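You operate a simulated robot arm through the tools that you are given. There is no shell and no other tool.

Carry out the task below with a simulated two-armed robot. There is one attempt and no reset: what you move stays moved.

JOB
Warm ring carrier 2 to 400 C or more, then give plate carrier 5 one burn.
Fine: carrier 1 goes to the rack first, 2 after; 5 on the middle seat; no wasted burn.

Only the result counts: the job must be done as asked and must still hold three seconds after the hand-in. Knocking over, shifting, dropping, spilling or breaking anything else fails it.

ROBOT AND FRAMES
Two 7-joint arms with fingered hands on one trunk that stands fixed in place. Base frame: the origin is at the foot of the trunk, x ahead of it, y to its left, z up; the work surface is at about z = 86. Lengths are in cm, angles in rad, forces in N, time in s.
The left shoulder is at [7, 15.7, 131.4], the right one opposite. With the tool pointing down near the work surface each hand reaches from about 22 to 88 cm from the base axis, measured 20 degrees to its own side. Payload 5 kg a hand.
The TCP of each hand is the grasp point between the finger pads, 3.1 cm short of the fingertips. In the tool frame z runs along the fingers and y along their closing line. The gripper opens to 15.6 cm; its body begins 8.8 cm behind the TCP. The gripper is a hand of 4 fingers: y runs from the thumb to the fingers, the wrist lies at [0, 0, -24.9] in the tool frame, and closing takes about 1.5 s.
Orientation is that of the tool frame in the base frame, as [roll, pitch, yaw] about the fixed x, y, z axes, in that order (R = Rz(yaw) Ry(pitch) Rx(roll)). With the fingers straight down and closing along the base's y, the tool's x points along the base's -x, its y along +y and its z along -z.

CONTROLS
- The arms move only by the tool arm_command. It takes "left_series", "right_series" or both (then of equal length, played together; a hand with none holds still); each is a list that holds one entry, the list of rows, each a list of 6 numbers: the shift along the tool's x, y, z in cm, then the turn, a rotation vector about the tool's x, y, z in rad. In form: [[[x, y, z, rx, ry, rz], ...]]. A call has 1 to 20 rows; each row is the pose to reach, as a shift and turn from the pose commanded when the call began, along the tool's axes at that moment. "left_hand" and "right_hand" are, for a hand that has rows, the finger opening in cm, from 0 to 15.6, set as the call begins (left out, the last holds). Rows are played at 5 a second. More than 5 cm and 0.15 rad between two rows, or a gripper value outside its range, and nothing of the call is played. A pose out of reach is approached as far as the arm can. The call stops where the force on the tool passes 40 N (or 10 N more than at its start, if that is more) or the arm is blocked; 0.2 s more then pass. Each finger travels about 10.8 cm/s and halts on what it meets, pressing with about 25 N; the grip force reading is that of the motor and also rises with nothing between the fingers. The clock runs only during rows and for 0.2 s after the last one: add rows that repeat a pose to give the fingers time. It gives the time, the measured TCP pose, the force on the tool (base axes), the opening and the grip force at its end, in the units of the frame above (readings bear some noise), with the torque about the TCP (base axes, N m) and any sound that the robot's microphone picked up.
- Cameras (640 x 400 px; columns grow to the right, rows downward): "scene" is now at [12.92, -3.73, 153.85]; the picture's right is [-0.43, -0.90, -0.00], its down [-0.55, 0.26, -0.79] and it looks along [0.72, -0.34, -0.61] (base axes); focal length 329 px, centre (320, 200). "left" rides on the left gripper at [-7.2, 0.2, -11.1] in its tool frame; the picture's right is [-0.02, -1.00, 0.00], its down [0.84, -0.02, -0.54] and it looks along [0.54, -0.01, 0.84] (tool axes); focal length 234 px, centre (320, 200). "right" rides on the right gripper at [7.2, 0.2, -11.1] in its tool frame; the picture's right is [-0.02, 1.00, 0.00], its down [-0.84, -0.02, -0.54] and it looks along [-0.54, -0.01, 0.84] (tool axes); focal length 234 px, centre (320, 200). There is no depth. A picture from a camera that has moved, and an enlarged one, comes with that camera's place and axes in the base frame and with its lens.
- get_image(camera): a new picture of that camera. It takes no simulated time.
- move_column(by): slides the trunk up (or, below 0, down) by that many cm; the arms and the scene camera ride with it, the base frame stays. It gives what a move gives, with no picture.
- move_fingers(finger1, finger2, finger3, thumb_bend, hand): sets how far each is bent, from 0 (flat) to 100 (curled in); at 30 the hand is open as for a grip, at 70 the pads meet at the TCP. One left out holds its place. A second passes; each finger stops where it meets its share of the squeeze, and holds until it gets a number again. A gripper value or a shape takes the hand back. It gives what a move gives, with no picture; readings hold the bend of each and the force on the fingers (four entries, about 0 where the hand has none), thumb and palm.
- grasp_type(shape, hand): the hand has 4 fingers and takes this shape, open, in about a second: jaw (thumb against the fingers, like two jaws); tri (thumb and two fingers); tip (a fingertip pinch); poke (one finger out to press); point (the index stretched); flat (the hand flat); cup (the hand cupped); fist (a fist). The gripper value then closes the fingers along that shape, each until it touches; the sizes above hold for jaw. It gives what a move gives, with no picture.
- pan_tilt(pan, tilt): turns the head with the scene camera to pan (to the left, within 1.501 rad either way) and tilt (down, from -0.506 to 1.204), counted from straight ahead of the robot. It gives what a move gives.
- inspect(camera, box): a new picture of the part [left, top, right, bottom] of that camera's present view, enlarged. It takes no simulated time.
- hand_in(): hands the job in; it is judged then, once.

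Nothing tells you positions but the pictures and the camera data. Unless the task says otherwise, let go and move clear before handing in.

The tools are called after "Call:" as name(argument=value, ...) on one line, values as JSON. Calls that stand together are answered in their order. arm_command: Moves the arms, as the interface text tells. Its arguments: {"type":"object","properties":{"left_series":{"type":"array"},"left_hand":{"type":"number"},"right_series":{"type":"array"},"right_hand":{"type":"number"}},"required":[]} The other tools are called the same way: move_column (by) moves the trunk up or down; grasp_type (shape, hand) gives the hand a shape; move_fingers (finger1, finger2, finger3, thumb_bend, hand) moves the fingers one by one; pan_tilt (pan, tilt) turns the head that bears the scene camera; get_image (camera) takes a picture; inspect (camera, box) takes an enlarged picture of a part of a camera's view; hand_in () hands the job in.

At the start:

```text
time_s: 0.0
left_tcp_pos: [61.41, 4.22, 126.59]
left_tcp_rot: [3.142, 0.0, -3.138]
left_contact_force: [0.5, 0.7, -0.1]
left_moment: [0.0, -0.01, 0.01]
left_grip_width: 15.59
left_grasp_force: 0.0
left_shape: jaw
left_bend: [30.0, 30.0, 30.0, 30.0]
left_finger forces: [0.0, 0.0, 0.0, 0.0, 0.1, 0.0]
right_tcp_pos: [53.79, -47.27, 125.3]
right_tcp_rot: [3.141, 0.0, 3.141]
right_contact_force: [-0.4, -0.2, -0.3]
right_moment: [0.01, -0.01, 0.02]
right_grip_width: 15.61
right_grasp_force: 0.0
right_shape: jaw
right_bend: [30.0, 30.0, 30.0, 30.0]
right_finger forces: [0.0, 0.0, 0.1, 0.0, 0.0, 0.0]
trunk travel left (down, up): [-70.0, 24.0]
head pan, tilt (commanded): [-0.442, 0.656]
```

scene: 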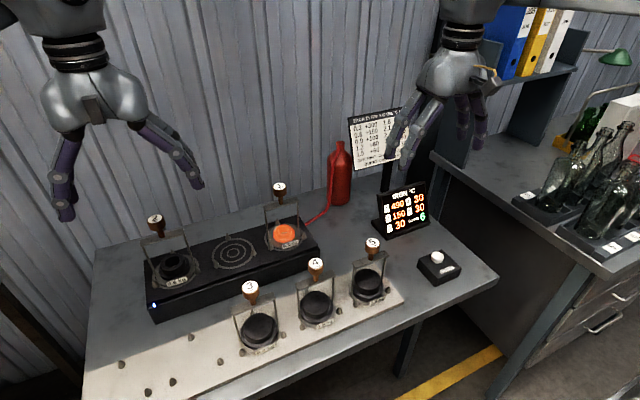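
right: 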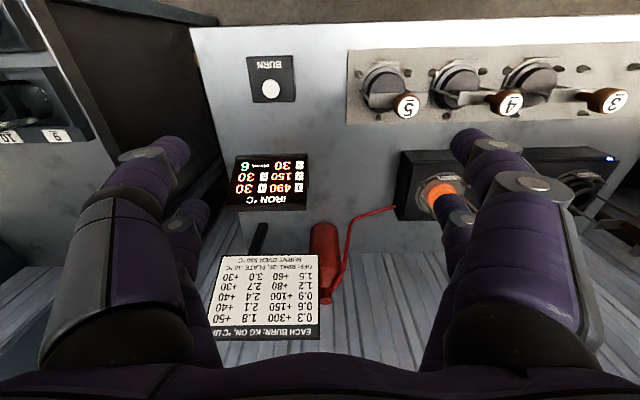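
left: 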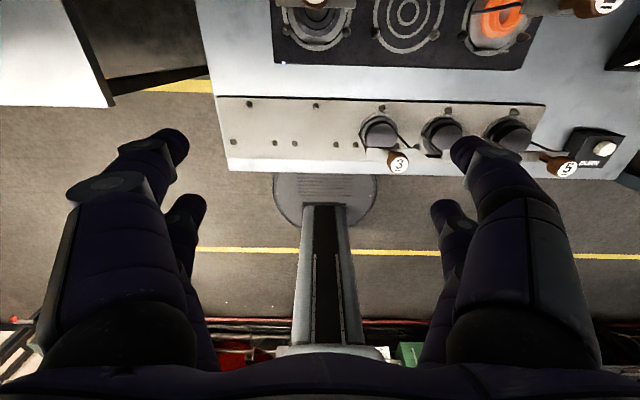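

I see a three-seat burner with carriers on two of the seats, a rack in front holding 3, 4 and 5, a display, a burn button and a chart. I'll zoom in to read them before I move anything.

Call:
inspect(camera="scene", box=[340, 100, 470, 181])

Call:
inspect(camera="scene", box=[360, 170, 480, 300])

Call:
inspect(camera="scene", box=[130, 170, 330, 320])

Call:
inspect(camera="scene", box=[220, 230, 400, 360])

Call:
inspect(camera="right", box=[200, 140, 340, 350])

```text
4.92 times, centred on (405, 140) of scene
camera zoom: at [12.92, -3.73, 153.85], right [-0.43, -0.9, 0.0], down [-0.55, 0.26, -0.79], along [0.72, -0.34, -0.61], focal length 1622 px, centre (-98, 493)
```

zoom: 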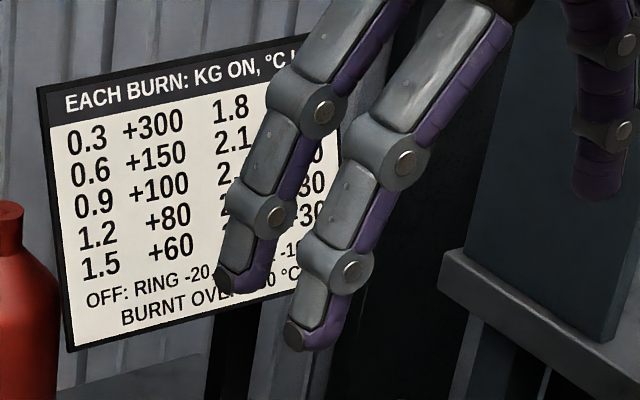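

```text
3.08 times, centred on (420, 235) of scene
camera zoom: at [12.92, -3.73, 153.85], right [-0.43, -0.9, 0.0], down [-0.55, 0.26, -0.79], along [0.72, -0.34, -0.61], focal length 1014 px, centre (12, 92)
```

zoom: 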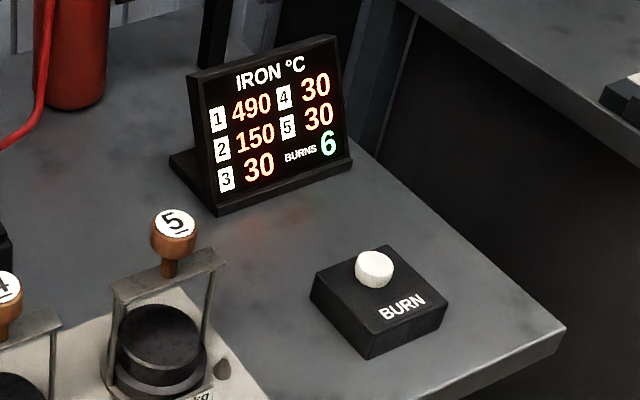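

```text
2.67 times, centred on (230, 245) of scene
camera zoom: at [12.92, -3.73, 153.85], right [-0.43, -0.9, 0.0], down [-0.55, 0.26, -0.79], along [0.72, -0.34, -0.61], focal length 878 px, centre (560, 80)
```

zoom: 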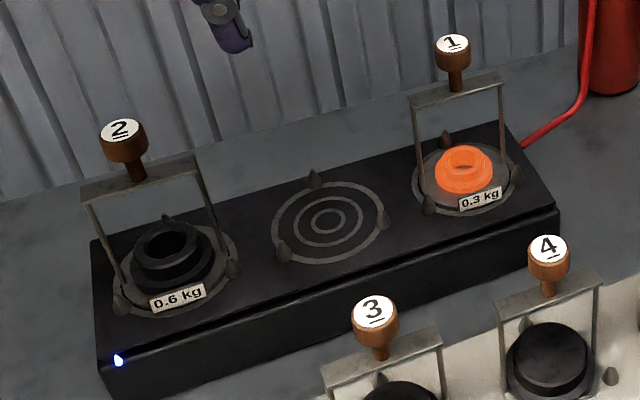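

```text
3.08 times, centred on (310, 295) of scene
camera zoom: at [12.92, -3.73, 153.85], right [-0.43, -0.9, 0.0], down [-0.55, 0.26, -0.79], along [0.72, -0.34, -0.61], focal length 1014 px, centre (351, -92)
```

zoom: 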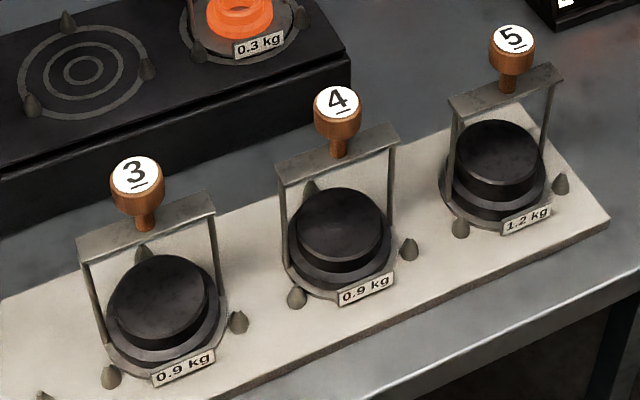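

```text
1.90 times, centred on (270, 245) of right
camera zoom: at [46.63, -47.11, 136.41], right [0.02, 1.0, 0.0], down [0.84, -0.02, 0.54], along [0.54, -0.01, -0.84], focal length 446 px, centre (415, 114)
```

zoom: 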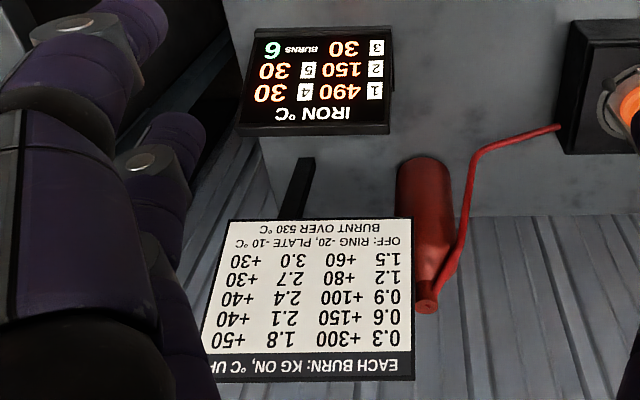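

The chart gives the rise per burn by the weight on the burner: 0.3 kg +300, 0.6 kg +150, 1.2 kg +80. Irons off the burner lose 20 (ring) or 10 (plate) per burn, and anything over 530 is burnt. So the plan is: 1 to the rack, burn 2 alone twice (150 to 450), 2 to the rack, 5 on the middle seat, one burn. Next I'll look at the rack and the rest of the bench.

Call:
pan_tilt(pan=-0.15, tilt=0.8)

Call:
get_image(camera="scene")

Call:
inspect(camera="left", box=[210, 80, 390, 200])

Call:
inspect(camera="left", box=[350, 80, 640, 200])

```text
time_s: 0.8
left_tcp_pos: [61.51, 4.34, 126.59]
left_tcp_rot: [-3.141, -0.001, -3.139]
left_contact_force: [0.4, -0.3, 0.1]
left_moment: [0.01, -0.04, -0.01]
left_grip_width: 15.59
left_grasp_force: 0.0
left_shape: jaw
left_bend: [30.0, 30.0, 30.0, 30.0]
left_finger forces: [0.0, 0.0, 0.0, 0.1, 0.0, 0.0]
right_tcp_pos: [53.74, -47.26, 125.28]
right_tcp_rot: [-3.141, -0.001, -3.141]
right_contact_force: [0.8, -0.3, 0.4]
right_moment: [-0.01, 0.0, -0.05]
right_grip_width: 15.58
right_grasp_force: 0.2
right_shape: jaw
right_bend: [30.0, 30.0, 30.0, 30.0]
right_finger forces: [0.0, 0.0, 0.0, 0.1, 0.0, 0.1]
trunk travel left (down, up): [-70.0, 24.0]
head pan, tilt (commanded): [-0.15, 0.799]
```

```text
taken
camera scene: at [13.07, -1.25, 152.67], right [-0.15, -0.99, 0.0], down [-0.71, 0.11, -0.7], along [0.69, -0.1, -0.72], focal length 329 px, centre (320, 200)
```

scene: 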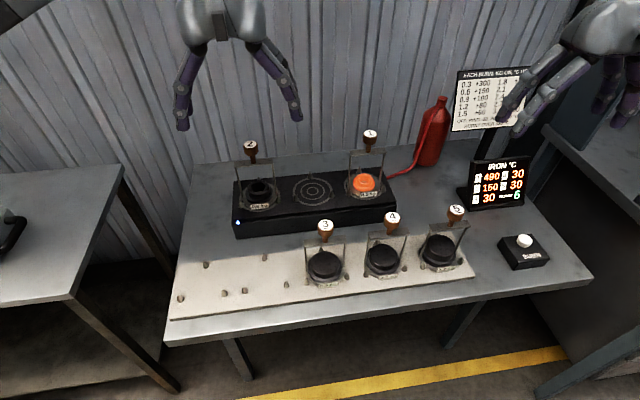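

```text
3.33 times, centred on (300, 140) of left
camera zoom: at [68.92, 4.39, 137.7], right [0.03, -1.0, 0.0], down [-0.84, -0.02, 0.54], along [-0.54, -0.01, -0.84], focal length 781 px, centre (387, 400)
```

zoom: 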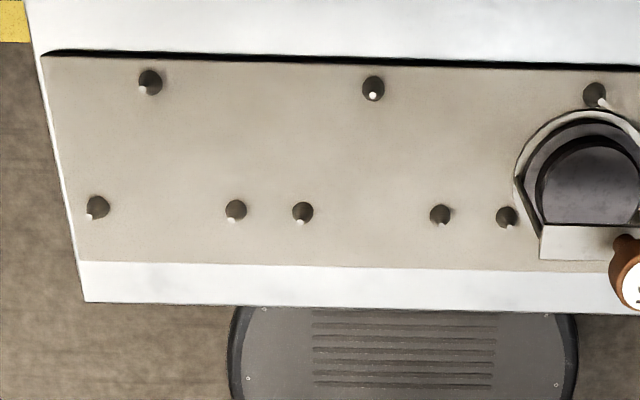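

```text
2.21 times, centred on (495, 140) of left
camera zoom: at [68.92, 4.39, 137.7], right [0.03, -1.0, 0.0], down [-0.84, -0.02, 0.54], along [-0.54, -0.01, -0.84], focal length 517 px, centre (-66, 332)
```

zoom: 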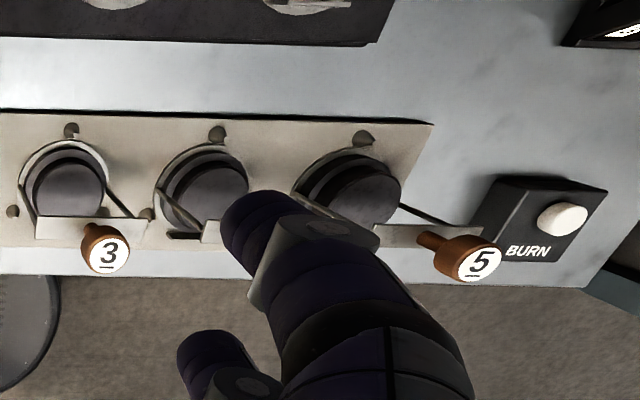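

The rack's empty seats are at about (53.5, 18.9) and (53.7, 5.2), each with one pin at the back and two at the front. Carriers 1 and 2 are at about (75.6, -22.5) and (75.7, 5.1). I'll send the left arm out of the way and bring the right hand high over carrier 1, turned so it closes along x, across the crossbar.

Call:
arm_command(left_series=[[[1.5, 3.8, -0.3, 0, 0, 0], [3, 7.6, -0.6, 0, 0, 0], [4.5, 11.4, -0.9, 0, 0, 0], [6, 15.2, -1.2, 0, 0, 0], [7.5, 19, -1.5, 0, 0, 0], [9, 22.8, -1.8, 0, 0, 0], [10.5, 26.6, -2.1, 0, 0, 0], [12, 30.4, -2.4, 0, 0, 0], [13.5, 34.2, -2.7, 0, 0, 0], [15, 38, -3, 0, 0, 0], [16, 41, -3.3, 0, 0, 0], [16, 41, -3.3, 0, 0, 0]]], right_series=[[[-2, 2.25, 0, 0, 0, 0.1428], [-4, 4.5, 0, 0, 0, 0.2856], [-6, 6.75, 0, 0, 0, 0.4284], [-8, 9, 0, 0, 0, 0.5712], [-10, 11.25, 0, 0, 0, 0.714], [-12, 13.5, 0, 0, 0, 0.8568], [-14, 15.75, 0, 0, 0, 0.9996], [-16, 18, 0, 0, 0, 1.1424], [-18, 20.25, 0, 0, 0, 1.2852], [-20, 22.5, 0, 0, 0, 1.428], [-21.8, 24.8, 0, 0, 0, 1.5708], [-21.8, 24.8, 0, 0, 0, 1.5708]]])

Call:
get_image(camera="right")

Call:
get_image(camera="scene")

Call:
get_image(camera="left")

```text
time_s: 3.4
left_tcp_pos: [46.27, 44.97, 128.4]
left_tcp_rot: [-3.14, -0.03, -3.14]
left_contact_force: [-1.1, 1.0, 5.7]
left_moment: [-0.11, -0.15, 0.01]
left_grip_width: 15.58
left_grasp_force: 0.0
left_shape: jaw
left_bend: [30.0, 30.0, 30.0, 30.0]
left_finger forces: [0.0, 0.1, 0.1, 0.0, 0.1, 0.0]
left hand out of reach, approached as far as the arm can: row 11, 12
right_tcp_pos: [75.02, -37.54, 124.25]
right_tcp_rot: [3.138, -0.04, 1.652]
right_contact_force: [0.7, 0.4, -1.4]
right_moment: [-0.01, 0.06, 0.01]
right_grip_width: 15.57
right_grasp_force: 0.1
right_shape: jaw
right_bend: [30.0, 30.0, 30.0, 30.0]
right_finger forces: [0.0, 0.0, 0.1, 0.1, 0.0, 0.1]
right hand out of reach, approached as far as the arm can: row 9, 10, 11, 12
trunk travel left (down, up): [-70.0, 24.0]
head pan, tilt (commanded): [-0.15, 0.799]
```

```text
taken
camera right: at [74.65, -30.82, 135.64], right [1.0, 0.06, 0.0], down [0.05, -0.86, 0.51], along [0.03, -0.51, -0.86], focal length 234 px, centre (320, 200)
```

right: 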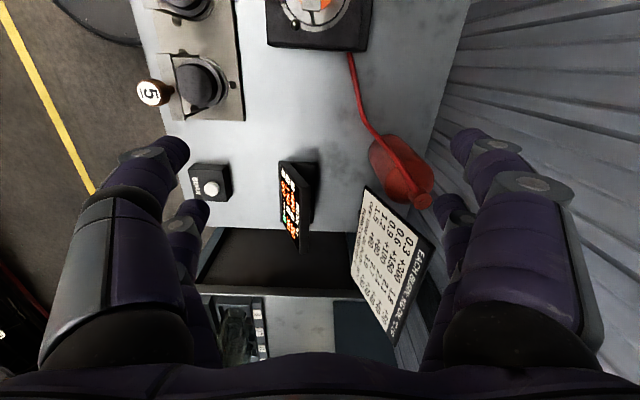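

```text
taken
camera scene: at [13.26, -0.91, 152.67], right [-0.15, -0.99, 0.0], down [-0.71, 0.1, -0.7], along [0.69, -0.1, -0.72], focal length 329 px, centre (320, 200)
```

scene: 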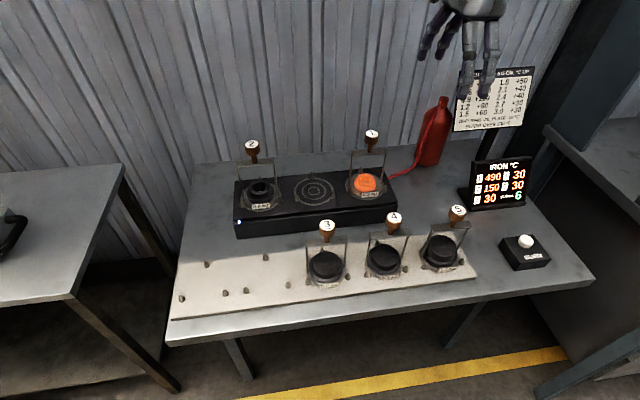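

```text
taken
camera left: at [54.0, 45.08, 139.34], right [0.03, -1.0, 0.0], down [-0.82, -0.02, 0.57], along [-0.57, -0.02, -0.82], focal length 234 px, centre (320, 200)
```

left: 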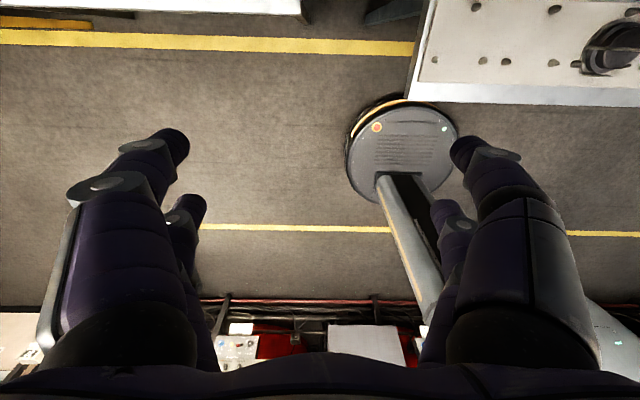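

The right hand can't reach carrier 1 turned that way; it stopped at y = -37.5. I'll turn it back to the starting yaw and see where it settles.

Call:
arm_command(right_series=[[[0, 0, 0, 0, 0, -0.14], [0, 0, 0, 0, 0, -0.28], [0, 0, 0, 0, 0, -0.42], [0, 0, 0, 0, 0, -0.56], [0, 0, 0, 0, 0, -0.7], [0, 0, 0, 0, 0, -0.84], [0, 0, 0, 0, 0, -0.98], [0, 0, 0, 0, 0, -1.12], [0, 0, 0, 0, 0, -1.26], [0, 0, 0, 0, 0, -1.4], [0, 0, 0, 0, 0, -1.54], [0, 0, 0, 0, 0, -1.5708]]])

Call:
get_image(camera="right")

```text
time_s: 6.0
left_tcp_pos: [46.16, 44.76, 129.69]
left_tcp_rot: [-3.141, 0.0, -3.14]
left_contact_force: [-0.5, -1.0, 0.2]
left_moment: [-0.01, 0.02, 0.05]
left_grip_width: 15.59
left_grasp_force: 0.0
left_shape: jaw
left_bend: [30.0, 30.0, 30.0, 30.0]
left_finger forces: [0.0, 0.0, 0.0, 0.0, 0.0, 0.0]
right_tcp_pos: [74.77, -36.98, 124.32]
right_tcp_rot: [3.097, 0.005, -3.062]
right_contact_force: [0.6, -0.4, 0.4]
right_moment: [0.0, -0.01, -0.01]
right_grip_width: 15.59
right_grasp_force: 0.1
right_shape: jaw
right_bend: [30.0, 30.0, 30.0, 30.0]
right_finger forces: [0.1, 0.0, 0.0, 0.1, 0.0, 0.0]
trunk travel left (down, up): [-70.0, 24.0]
head pan, tilt (commanded): [-0.15, 0.799]
```

```text
taken
camera right: at [67.66, -38.0, 135.51], right [-0.06, 1.0, 0.04], down [0.84, 0.02, 0.55], along [0.54, 0.07, -0.84], focal length 234 px, centre (320, 200)
```

right: 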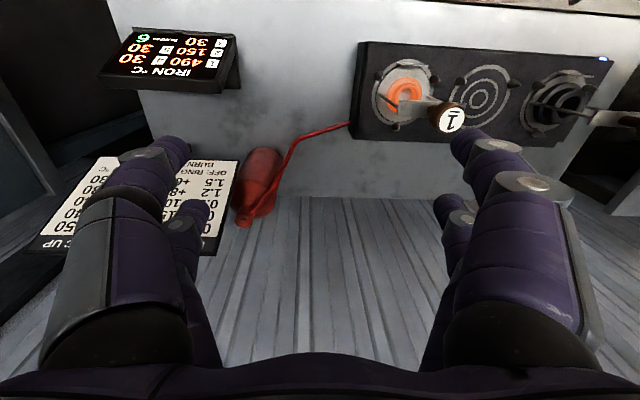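

Returned square, the hand sits at (74.8, -37.0, 124.3), and triangulation puts knob 1 at about (73.2, -21.9, 109.8). I'll try the approach with the fingers closing along y, correcting the small tilt on the way.

Call:
arm_command(right_series=[[[0.09, 3.8, 0.25, 0.011, 0, 0.02], [0.18, 7.6, 0.5, 0.022, 0, 0.04], [0.27, 11.4, 0.75, 0.034, 0, 0.06], [0.36, 15.15, 0.98, 0.045, 0, 0.08], [0.36, 15.15, 0.98, 0.045, 0, 0.08], [0.36, 15.15, 0.98, 0.045, 0, 0.08]]], right_hand=8)

Call:
get_image(camera="right")

Call:
get_image(camera="scene")

```text
time_s: 7.4
left_tcp_pos: [46.24, 44.61, 129.71]
left_tcp_rot: [-3.141, 0.0, -3.14]
left_contact_force: [0.4, 0.4, -0.3]
left_moment: [0.01, 0.01, 0.0]
left_grip_width: 15.58
left_grasp_force: 0.0
left_shape: jaw
left_bend: [30.0, 30.0, 30.0, 30.0]
left_finger forces: [0.1, 0.0, 0.1, 0.1, 0.1, 0.1]
right_tcp_pos: [73.19, -21.95, 124.46]
right_tcp_rot: [-3.139, 0.003, 3.14]
right_contact_force: [-0.3, -0.1, 0.4]
right_moment: [0.02, -0.02, 0.0]
right_grip_width: 8.07
right_grasp_force: 0.1
right_shape: jaw
right_bend: [73.0, 73.0, 73.0, 70.0]
right_finger forces: [0.0, 0.1, 0.1, 0.0, 0.0, 0.1]
trunk travel left (down, up): [-70.0, 24.0]
head pan, tilt (commanded): [-0.15, 0.799]
```

```text
taken
camera right: at [66.06, -21.79, 135.48], right [0.03, 1.0, 0.0], down [0.84, -0.02, 0.55], along [0.55, -0.02, -0.84], focal length 234 px, centre (320, 200)
```

right: 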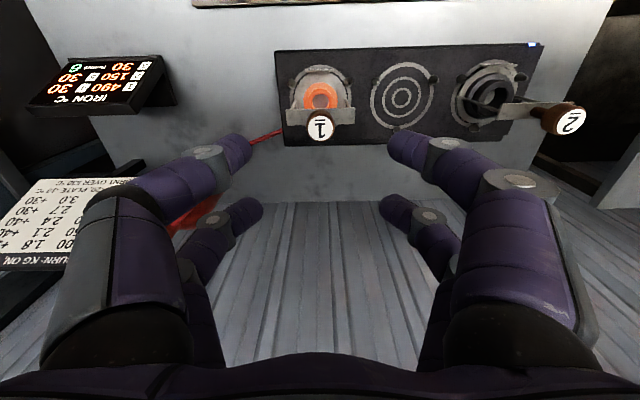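

```text
taken
camera scene: at [13.04, -1.25, 152.67], right [-0.15, -0.99, 0.0], down [-0.71, 0.11, -0.7], along [0.69, -0.1, -0.72], focal length 329 px, centre (320, 200)
```

scene: 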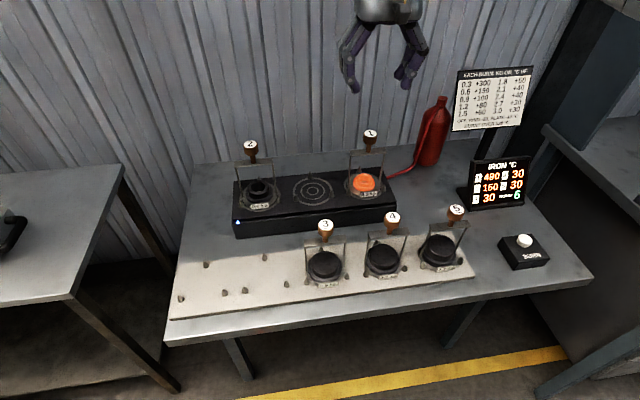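

The hand is now at (73.2, -22.0, 124.5), square above carrier 1, with the knob straight ahead of the fingers. I'll zoom in from both cameras to fix the knob's height and centre.

Call:
inspect(camera="right", box=[270, 60, 370, 160])

Call:
inspect(camera="scene", box=[330, 115, 410, 215])

Call:
inspect(camera="scene", box=[220, 130, 340, 230])

Call:
inspect(camera="right", box=[350, 30, 610, 160])

```text
4.00 times, centred on (320, 110) of right
camera zoom: at [66.06, -21.79, 135.48], right [0.03, 1.0, 0.0], down [0.84, -0.02, 0.55], along [0.55, -0.02, -0.84], focal length 937 px, centre (320, 560)
```

zoom: 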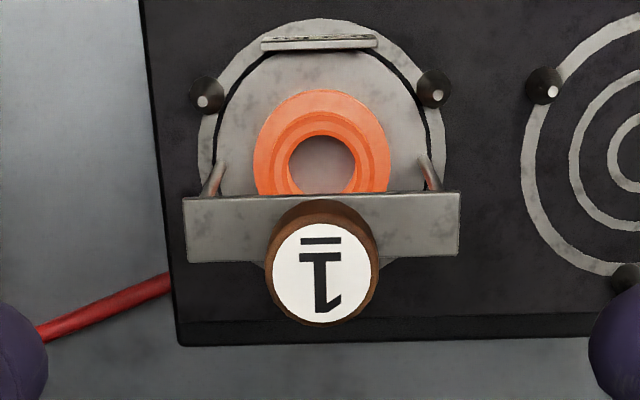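

```text
4.00 times, centred on (370, 165) of scene
camera zoom: at [13.04, -1.25, 152.67], right [-0.15, -0.99, 0.0], down [-0.71, 0.11, -0.7], along [0.69, -0.1, -0.72], focal length 1318 px, centre (120, 340)
```

zoom: 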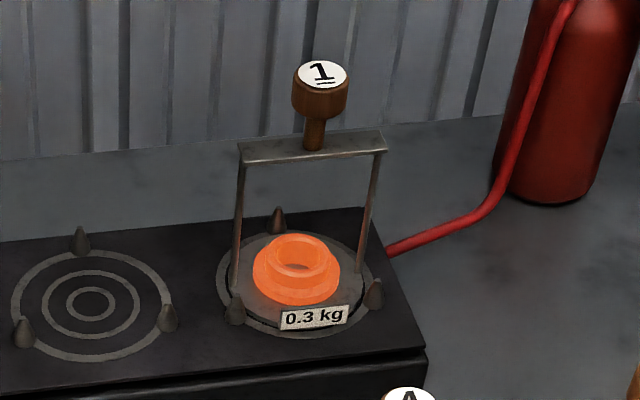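

```text
4.00 times, centred on (280, 180) of scene
camera zoom: at [13.04, -1.25, 152.67], right [-0.15, -0.99, 0.0], down [-0.71, 0.11, -0.7], along [0.69, -0.1, -0.72], focal length 1318 px, centre (480, 280)
```

zoom: 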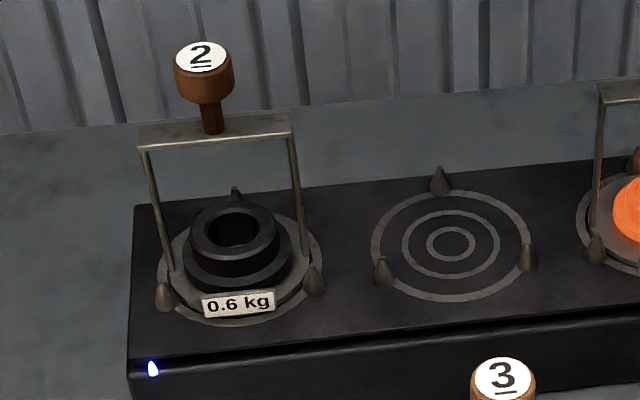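

```text
2.46 times, centred on (480, 95) of right
camera zoom: at [66.06, -21.79, 135.48], right [0.03, 1.0, 0.0], down [0.84, -0.02, 0.55], along [0.55, -0.02, -0.84], focal length 576 px, centre (-74, 458)
```

zoom: 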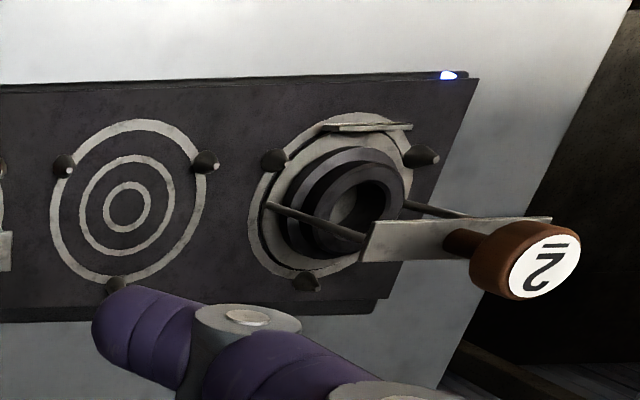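

Both views agree that knob 1's top centre is at (73.2, -22.0, 109.9). The knob is about 3 cm wide and 2.4 cm tall, and the crossbar is about 5.5 cm below its top. I'll lower most of the way with the fingers open and check.

Call:
arm_command(right_series=[[[-0.02, 0, 3, 0, 0, 0], [-0.03, 0, 6, 0, 0, 0], [-0.05, 0, 9, 0, 0, 0], [-0.05, 0, 11, 0, 0, 0], [-0.05, 0, 12, 0, 0, 0], [-0.05, 0, 12, 0, 0, 0]]], right_hand=8)

Call:
get_image(camera="right")

Call:
inspect(camera="scene", box=[310, 60, 430, 220])

```text
time_s: 8.8
left_tcp_pos: [46.17, 44.73, 129.82]
left_tcp_rot: [-3.14, -0.002, -3.14]
left_contact_force: [-0.3, 0.2, 0.2]
left_moment: [0.02, 0.01, -0.01]
left_grip_width: 15.58
left_grasp_force: 0.1
left_shape: jaw
left_bend: [30.0, 30.0, 30.0, 30.0]
left_finger forces: [0.1, 0.1, 0.0, 0.1, 0.1, 0.0]
right_tcp_pos: [73.17, -22.0, 112.21]
right_tcp_rot: [-3.14, 0.004, 3.141]
right_contact_force: [-0.2, 0.3, 0.4]
right_moment: [0.02, -0.01, 0.02]
right_grip_width: 8.05
right_grasp_force: 0.1
right_shape: jaw
right_bend: [73.0, 73.0, 73.0, 70.0]
right_finger forces: [0.0, 0.0, 0.1, 0.0, 0.1, 0.0]
trunk travel left (down, up): [-70.0, 24.0]
head pan, tilt (commanded): [-0.15, 0.799]
```

```text
taken
camera right: at [66.01, -21.83, 123.35], right [0.02, 1.0, 0.0], down [0.84, -0.02, 0.55], along [0.55, -0.02, -0.84], focal length 234 px, centre (320, 200)
```

right: 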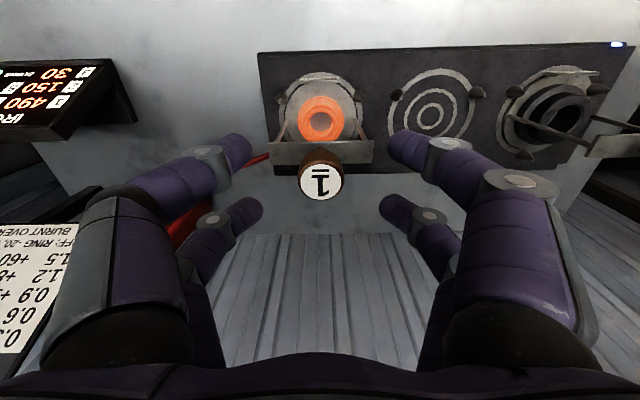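

```text
2.50 times, centred on (370, 140) of scene
camera zoom: at [13.06, -1.17, 152.67], right [-0.15, -0.99, 0.0], down [-0.71, 0.11, -0.7], along [0.69, -0.1, -0.72], focal length 824 px, centre (195, 350)
```

zoom: 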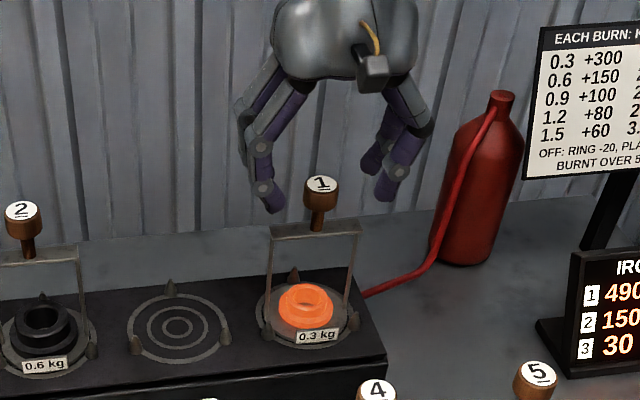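

The knob is centred between the fingers, but two fingers show on each side and I want to know how they'll meet a 3 cm knob. I'll zoom in on the hand before choosing a grip shape.

Call:
inspect(camera="right", box=[160, 100, 480, 300])

Call:
inspect(camera="scene", box=[330, 55, 410, 145])

```text
2.00 times, centred on (320, 200) of right
camera zoom: at [66.01, -21.83, 123.35], right [0.02, 1.0, 0.0], down [0.84, -0.02, 0.55], along [0.55, -0.02, -0.84], focal length 468 px, centre (320, 200)
```

zoom: 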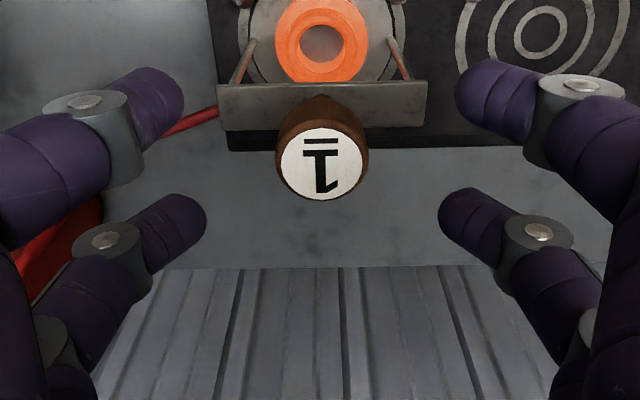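

```text
4.44 times, centred on (370, 100) of scene
camera zoom: at [13.06, -1.17, 152.67], right [-0.15, -0.99, 0.0], down [-0.71, 0.11, -0.7], along [0.69, -0.1, -0.72], focal length 1464 px, centre (98, 644)
```

zoom: 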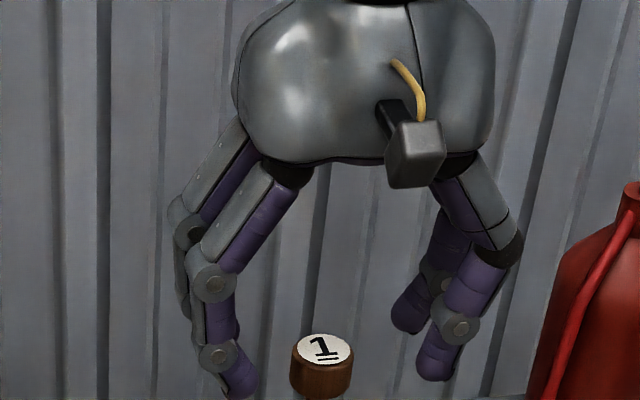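

The jaw shape has two fingers per side about 4.6 cm apart, so a 3 cm knob could slip between the rows. I'll go back up and look at the three-point "tri" shape.

Call:
arm_command(right_series=[[[0, 0, -4, 0, 0, 0], [0, 0, -8, 0, 0, 0], [0, 0, -10, 0, 0, 0], [0, 0, -10, 0, 0, 0]]])

Call:
grasp_type(shape="tri", hand="right")

Call:
get_image(camera="right")

Call:
inspect(camera="scene", box=[310, 0, 430, 150])

```text
time_s: 9.8
left_tcp_pos: [46.2, 44.64, 129.7]
left_tcp_rot: [-3.141, -0.001, -3.141]
left_contact_force: [-0.7, 1.3, -0.6]
left_moment: [0.0, -0.02, 0.0]
left_grip_width: 15.61
left_grasp_force: 0.1
left_shape: jaw
left_bend: [30.0, 30.0, 30.0, 30.0]
left_finger forces: [0.0, 0.0, 0.0, 0.1, 0.0, 0.0]
right_tcp_pos: [73.24, -21.96, 122.38]
right_tcp_rot: [-3.14, 0.003, 3.14]
right_contact_force: [-0.3, 0.6, -0.4]
right_moment: [0.02, 0.01, -0.01]
right_grip_width: 8.03
right_grasp_force: 0.2
right_shape: jaw
right_bend: [73.0, 73.0, 73.0, 70.0]
right_finger forces: [0.0, 0.1, 0.1, 0.1, 0.0, 0.0]
trunk travel left (down, up): [-70.0, 24.0]
head pan, tilt (commanded): [-0.15, 0.799]
```

```text
time_s: 10.7
left_tcp_pos: [46.24, 44.72, 129.81]
left_tcp_rot: [-3.141, 0.0, -3.14]
left_contact_force: [0.2, -0.3, 0.1]
left_moment: [0.01, 0.01, -0.02]
left_grip_width: 15.59
left_grasp_force: 0.1
left_shape: jaw
left_bend: [30.0, 30.0, 30.0, 30.0]
left_finger forces: [0.1, 0.0, 0.0, 0.0, 0.1, 0.0]
right_tcp_pos: [73.11, -21.96, 122.45]
right_tcp_rot: [-3.138, 0.003, -3.141]
right_contact_force: [-0.5, 0.8, 1.0]
right_moment: [-0.02, -0.02, -0.01]
right_grip_width: 15.6
right_grasp_force: 0.1
right_shape: tri
right_bend: [30.0, 30.0, 30.0, 30.0]
right_finger forces: [0.0, 0.0, 0.0, 0.0, 0.0, 0.0]
trunk travel left (down, up): [-70.0, 24.0]
head pan, tilt (commanded): [-0.15, 0.799]
```

```text
taken
camera right: at [65.99, -21.78, 133.56], right [0.02, 1.0, 0.0], down [0.84, -0.02, 0.55], along [0.55, -0.02, -0.84], focal length 234 px, centre (320, 200)
```

right: 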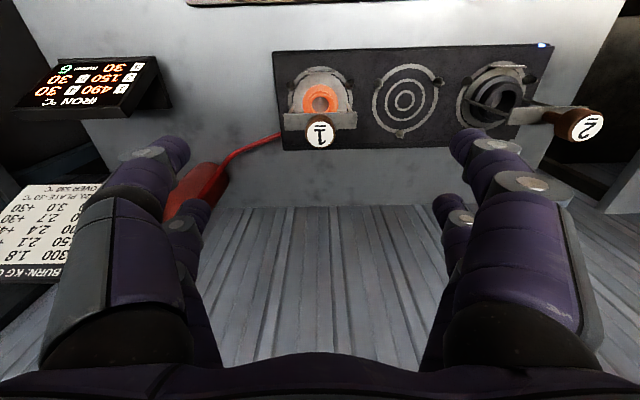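

```text
2.67 times, centred on (370, 75) of scene
camera zoom: at [13.08, -1.19, 152.66], right [-0.15, -0.99, 0.0], down [-0.71, 0.11, -0.7], along [0.69, -0.1, -0.72], focal length 878 px, centre (187, 533)
```

zoom: 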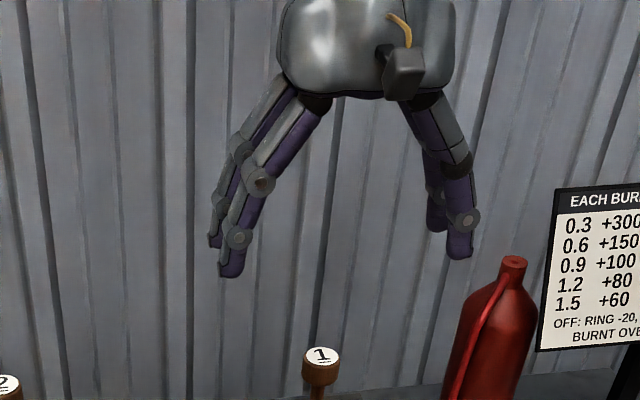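

Open, "tri" looks the same as jaw, so I'll close it in the air to about the knob's width and look at where the fingers meet.

Call:
arm_command(right_series=[[[0, 0, 0, 0, 0, 0], [0, 0, 0, 0, 0, 0], [0, 0, 0, 0, 0, 0], [0, 0, 0, 0, 0, 0], [0, 0, 0, 0, 0, 0], [0, 0, 0, 0, 0, 0], [0, 0, 0, 0, 0, 0]]], right_hand=3)

Call:
get_image(camera="right")

Call:
inspect(camera="scene", box=[310, 0, 430, 150])

```text
time_s: 12.3
left_tcp_pos: [46.2, 44.71, 129.95]
left_tcp_rot: [3.141, 0.001, -3.14]
left_contact_force: [-0.5, 0.4, -0.4]
left_moment: [-0.02, 0.02, -0.02]
left_grip_width: 15.57
left_grasp_force: 0.0
left_shape: jaw
left_bend: [30.0, 30.0, 30.0, 30.0]
left_finger forces: [0.1, 0.0, 0.0, 0.0, 0.1, 0.1]
right_tcp_pos: [73.08, -21.9, 122.44]
right_tcp_rot: [-3.139, 0.004, 3.14]
right_contact_force: [0.0, 0.0, 0.0]
right_moment: [-0.02, -0.01, 0.01]
right_grip_width: 3.05
right_grasp_force: 0.0
right_shape: tri
right_bend: [73.0, 73.0, 73.0, 70.0]
right_finger forces: [0.0, 0.0, 0.0, 0.0, 0.0, 0.0]
trunk travel left (down, up): [-70.0, 24.0]
head pan, tilt (commanded): [-0.15, 0.799]
```

```text
taken
camera right: at [65.98, -21.78, 133.56], right [0.02, 1.0, 0.0], down [0.84, -0.02, 0.55], along [0.55, -0.02, -0.84], focal length 234 px, centre (320, 200)
```

right: 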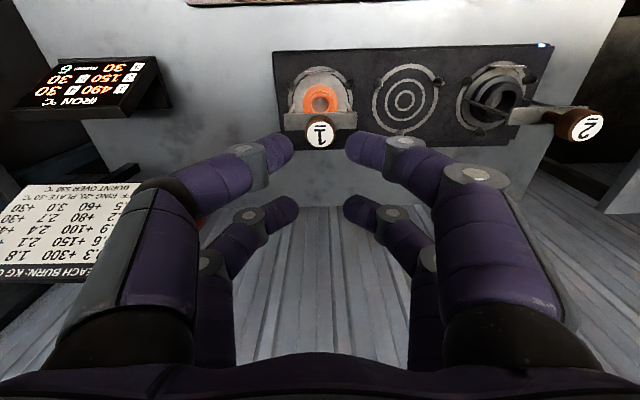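

```text
2.67 times, centred on (370, 75) of scene
camera zoom: at [13.07, -1.19, 152.66], right [-0.15, -0.99, 0.0], down [-0.71, 0.11, -0.7], along [0.69, -0.1, -0.72], focal length 878 px, centre (187, 533)
```

zoom: 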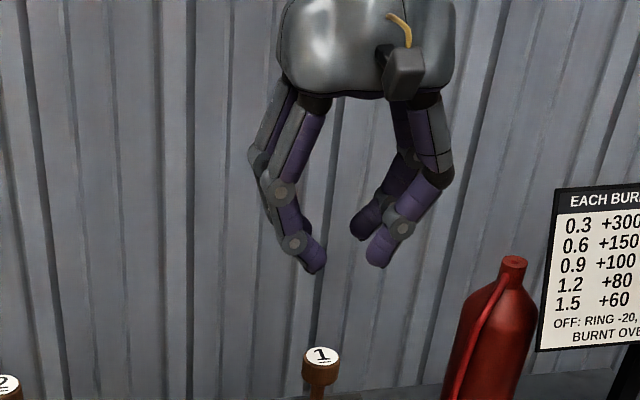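

"Tri" also puts two fingers on each side at the same spacing. I'll try the "tip" pinch in the air and see whether its fingers come together.

Call:
grasp_type(shape="tip", hand="right")

Call:
get_image(camera="right")

Call:
arm_command(right_series=[[[0, 0, 0, 0, 0, 0], [0, 0, 0, 0, 0, 0], [0, 0, 0, 0, 0, 0], [0, 0, 0, 0, 0, 0], [0, 0, 0, 0, 0, 0], [0, 0, 0, 0, 0, 0], [0, 0, 0, 0, 0, 0]]], right_hand=3)

Call:
get_image(camera="right")

Call:
inspect(camera="scene", box=[310, 0, 430, 150])

```text
time_s: 13.2
left_tcp_pos: [46.16, 44.69, 129.73]
left_tcp_rot: [3.14, -0.001, -3.139]
left_contact_force: [-0.6, 0.1, -0.5]
left_moment: [0.01, 0.0, -0.01]
left_grip_width: 15.59
left_grasp_force: 0.0
left_shape: jaw
left_bend: [30.0, 30.0, 30.0, 30.0]
left_finger forces: [0.1, 0.0, 0.1, 0.0, 0.0, 0.0]
right_tcp_pos: [73.2, -22.08, 122.5]
right_tcp_rot: [-3.141, 0.003, 3.141]
right_contact_force: [-1.1, -0.6, -0.1]
right_moment: [0.0, -0.03, -0.01]
right_grip_width: 15.59
right_grasp_force: 0.0
right_shape: tip
right_bend: [30.0, 30.0, 30.0, 30.0]
right_finger forces: [0.1, 0.0, 0.0, 0.1, 0.0, 0.1]
trunk travel left (down, up): [-70.0, 24.0]
head pan, tilt (commanded): [-0.15, 0.799]
```

```text
taken
camera right: at [65.98, -21.78, 133.56], right [0.02, 1.0, 0.0], down [0.84, -0.02, 0.55], along [0.55, -0.02, -0.84], focal length 234 px, centre (320, 200)
```

right: 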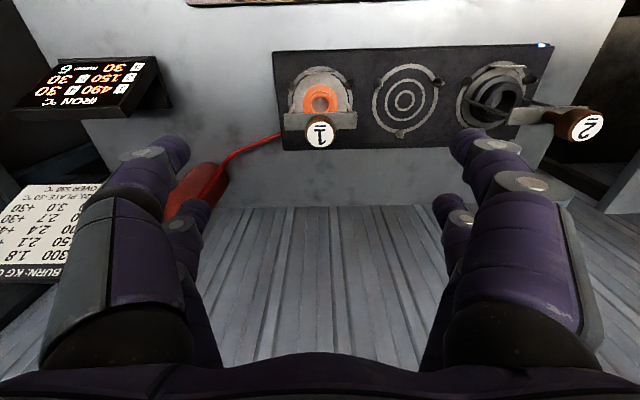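

```text
time_s: 14.8
left_tcp_pos: [46.19, 44.63, 129.91]
left_tcp_rot: [3.14, 0.0, -3.14]
left_contact_force: [-0.4, 0.0, 0.2]
left_moment: [-0.02, 0.02, -0.03]
left_grip_width: 15.62
left_grasp_force: 0.0
left_shape: jaw
left_bend: [30.0, 30.0, 30.0, 30.0]
left_finger forces: [0.0, 0.0, 0.1, 0.0, 0.1, 0.0]
right_tcp_pos: [73.22, -21.94, 122.38]
right_tcp_rot: [-3.14, 0.003, -3.142]
right_contact_force: [0.3, 0.1, -0.2]
right_moment: [-0.03, 0.0, 0.01]
right_grip_width: 3.05
right_grasp_force: 0.1
right_shape: tip
right_bend: [73.0, 73.0, 73.0, 70.0]
right_finger forces: [0.0, 0.0, 0.0, 0.0, 0.0, 0.0]
trunk travel left (down, up): [-70.0, 24.0]
head pan, tilt (commanded): [-0.15, 0.799]
```

```text
taken
camera right: at [65.98, -21.78, 133.56], right [0.02, 1.0, 0.0], down [0.84, -0.02, 0.55], along [0.55, -0.02, -0.84], focal length 234 px, centre (320, 200)
```

right: 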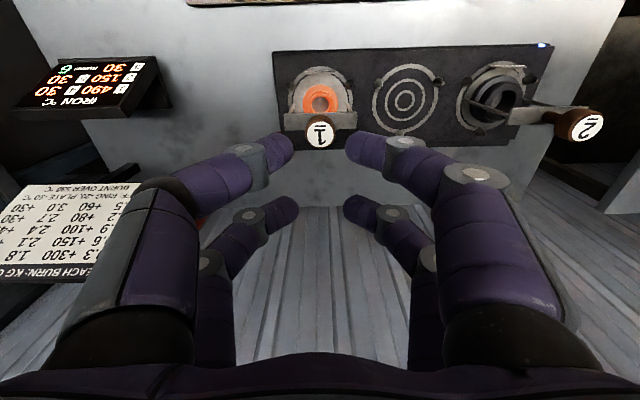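

```text
2.67 times, centred on (370, 75) of scene
camera zoom: at [13.07, -1.19, 152.66], right [-0.15, -0.99, 0.0], down [-0.71, 0.11, -0.7], along [0.69, -0.1, -0.72], focal length 878 px, centre (187, 533)
```

zoom: 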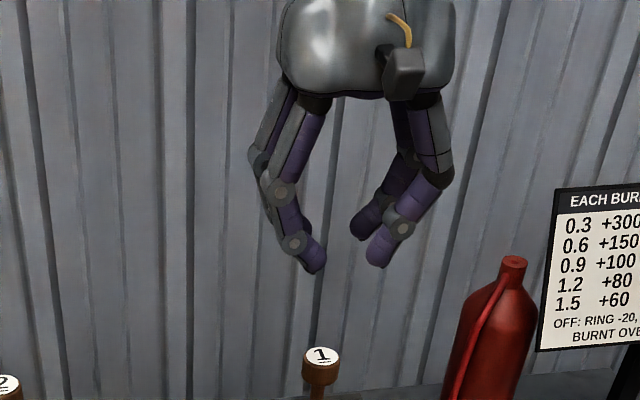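

All these shapes close the same way, as two pairs about 4.6 cm apart. I'll move the fingers one at a time to learn which is which and whether a single opposed pair can pinch the knob.

Call:
move_fingers(hand="right", finger1=20, finger2=60, finger3=60, thumb_bend=60)

Call:
get_image(camera="right")

Call:
inspect(camera="scene", box=[310, 0, 430, 150])

```text
time_s: 15.8
left_tcp_pos: [46.23, 44.78, 129.78]
left_tcp_rot: [3.14, 0.001, -3.14]
left_contact_force: [0.1, 0.4, -0.4]
left_moment: [0.0, -0.01, 0.0]
left_grip_width: 15.61
left_grasp_force: 0.0
left_shape: jaw
left_bend: [30.0, 30.0, 30.0, 30.0]
left_finger forces: [0.1, 0.1, 0.0, 0.0, 0.0, 0.0]
right_tcp_pos: [73.13, -21.97, 122.53]
right_tcp_rot: [-3.139, 0.005, 3.141]
right_contact_force: [0.5, 0.1, -0.3]
right_moment: [-0.01, 0.02, -0.02]
right_grip_width: 11.32
right_grasp_force: 0.0
right_shape: fingers
right_bend: [20.0, 60.0, 60.0, 60.0]
right_finger forces: [0.1, 0.1, 0.0, 0.0, 0.0, 0.0]
trunk travel left (down, up): [-70.0, 24.0]
head pan, tilt (commanded): [-0.15, 0.799]
```

```text
taken
camera right: at [65.98, -21.78, 133.56], right [0.02, 1.0, 0.0], down [0.84, -0.02, 0.55], along [0.55, -0.02, -0.84], focal length 234 px, centre (320, 200)
```

right: 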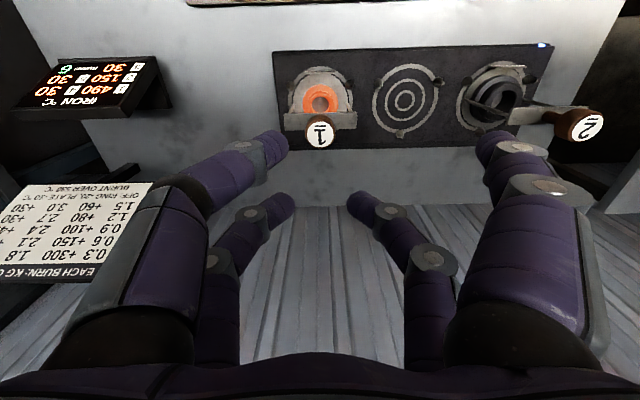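

```text
2.67 times, centred on (370, 75) of scene
camera zoom: at [13.07, -1.19, 152.66], right [-0.15, -0.99, 0.0], down [-0.71, 0.11, -0.7], along [0.69, -0.1, -0.72], focal length 878 px, centre (187, 533)
```

zoom: 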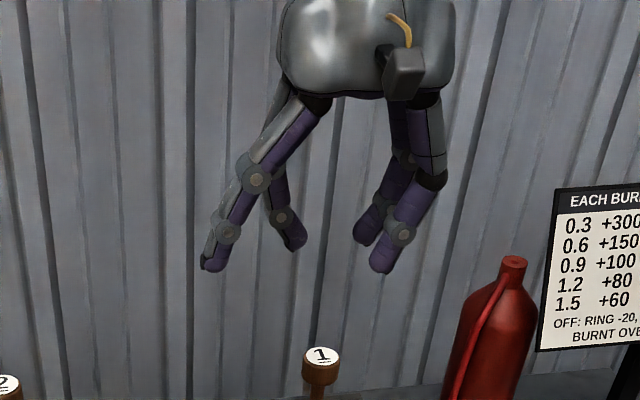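

Finger 1 is the one on the +y side nearest the robot. Next I'll test finger 3 against the thumb.

Call:
move_fingers(hand="right", finger1=60, finger2=20, finger3=20, thumb_bend=60)

Call:
get_image(camera="right")

```text
time_s: 16.8
left_tcp_pos: [46.26, 44.68, 129.81]
left_tcp_rot: [-3.141, 0.0, -3.14]
left_contact_force: [-0.5, -0.2, 1.0]
left_moment: [0.0, 0.0, 0.0]
left_grip_width: 15.61
left_grasp_force: 0.1
left_shape: jaw
left_bend: [30.0, 30.0, 30.0, 30.0]
left_finger forces: [0.0, 0.1, 0.1, 0.0, 0.0, 0.0]
right_tcp_pos: [73.24, -21.96, 122.42]
right_tcp_rot: [-3.139, 0.005, 3.141]
right_contact_force: [0.1, 0.5, -0.5]
right_moment: [-0.02, 0.02, -0.03]
right_grip_width: 4.17
right_grasp_force: 0.1
right_shape: fingers
right_bend: [60.0, 20.0, 20.0, 60.0]
right_finger forces: [0.0, 0.0, 0.0, 0.1, 0.1, 0.0]
trunk travel left (down, up): [-70.0, 24.0]
head pan, tilt (commanded): [-0.15, 0.799]
```

```text
taken
camera right: at [65.98, -21.78, 133.56], right [0.02, 1.0, 0.0], down [0.84, -0.02, 0.55], along [0.55, -0.02, -0.84], focal length 234 px, centre (320, 200)
```

right: 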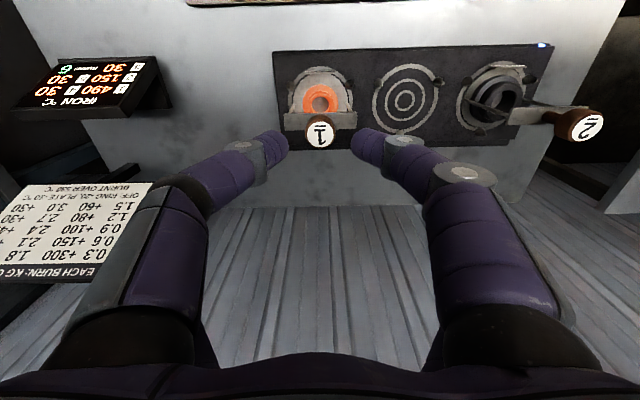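

Thumb and finger 1 form an opposed pair on the robot side, 2.2 cm from the TCP, with fingers 2 and 3 on the far side. That near pair can pinch the knob if I move the hand 2.2 cm further in x. I'll do that and lower partway to check the alignment.

Call:
grasp_type(shape="jaw", hand="right")

Call:
arm_command(right_series=[[[-1.1, 0, 0, 0, 0, 0], [-2.24, 0, 0, 0, 0, 0], [-2.24, 0, 3, 0, 0, 0], [-2.24, 0, 6, 0, 0, 0], [-2.24, 0, 9, 0, 0, 0], [-2.24, 0, 9, 0, 0, 0], [-2.24, 0, 9, 0, 0, 0]]], right_hand=6)

Call:
get_image(camera="right")

Call:
inspect(camera="scene", box=[310, 30, 430, 180])

```text
time_s: 17.7
left_tcp_pos: [46.19, 44.68, 129.83]
left_tcp_rot: [-3.14, 0.001, -3.138]
left_contact_force: [-0.3, 0.0, -0.7]
left_moment: [0.01, 0.0, 0.05]
left_grip_width: 15.58
left_grasp_force: 0.1
left_shape: jaw
left_bend: [30.0, 30.0, 30.0, 30.0]
left_finger forces: [0.1, 0.0, 0.0, 0.1, 0.0, 0.1]
right_tcp_pos: [73.16, -22.0, 122.44]
right_tcp_rot: [-3.14, 0.004, 3.141]
right_contact_force: [0.1, -0.5, 0.9]
right_moment: [-0.02, -0.03, -0.02]
right_grip_width: 15.59
right_grasp_force: 0.0
right_shape: jaw
right_bend: [30.0, 30.0, 30.0, 30.0]
right_finger forces: [0.0, 0.1, 0.1, 0.0, 0.0, 0.0]
trunk travel left (down, up): [-70.0, 24.0]
head pan, tilt (commanded): [-0.15, 0.799]
```

```text
time_s: 19.3
left_tcp_pos: [46.23, 44.67, 129.72]
left_tcp_rot: [-3.141, -0.001, -3.139]
left_contact_force: [0.1, -0.3, 0.2]
left_moment: [-0.02, -0.02, -0.03]
left_grip_width: 15.61
left_grasp_force: 0.0
left_shape: jaw
left_bend: [30.0, 30.0, 30.0, 30.0]
left_finger forces: [0.1, 0.0, 0.0, 0.1, 0.1, 0.0]
right_tcp_pos: [74.54, -22.36, 113.34]
right_tcp_rot: [-3.139, 0.005, -3.14]
right_contact_force: [0.0, 0.1, 0.1]
right_moment: [0.01, 0.01, 0.03]
right_grip_width: 6.06
right_grasp_force: 0.0
right_shape: jaw
right_bend: [73.0, 73.0, 73.0, 70.0]
right_finger forces: [0.0, 0.1, 0.0, 0.1, 0.1, 0.0]
right hand out of reach, approached as far as the arm can: row 2, 3, 4, 5, 6, 7
trunk travel left (down, up): [-70.0, 24.0]
head pan, tilt (commanded): [-0.15, 0.799]
```

```text
taken
camera right: at [67.25, -22.22, 124.45], right [0.02, 1.0, 0.0], down [0.84, -0.02, 0.55], along [0.55, -0.01, -0.84], focal length 234 px, centre (320, 200)
```

right: 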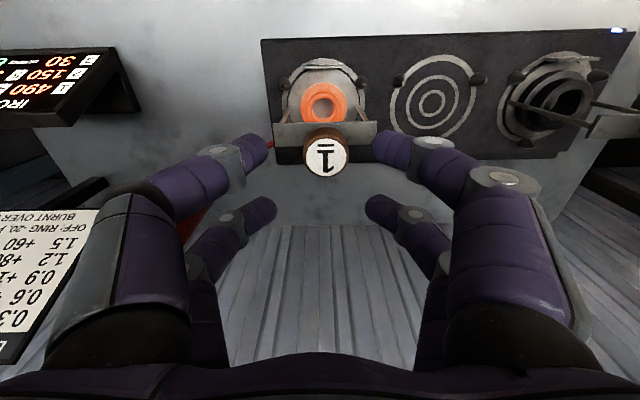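

```text
2.67 times, centred on (370, 105) of scene
camera zoom: at [13.09, -1.19, 152.66], right [-0.15, -0.99, 0.0], down [-0.71, 0.11, -0.7], along [0.69, -0.1, -0.72], focal length 878 px, centre (187, 453)
```

zoom: 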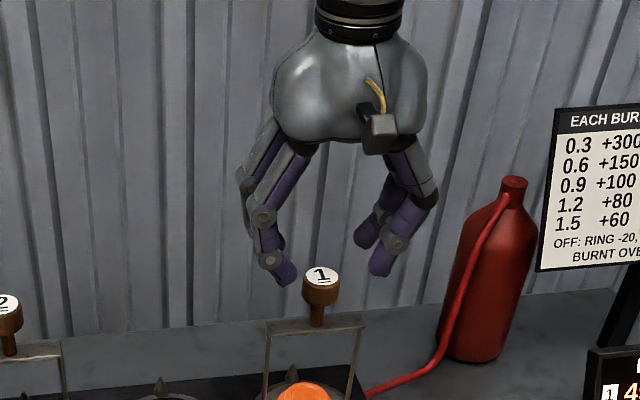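

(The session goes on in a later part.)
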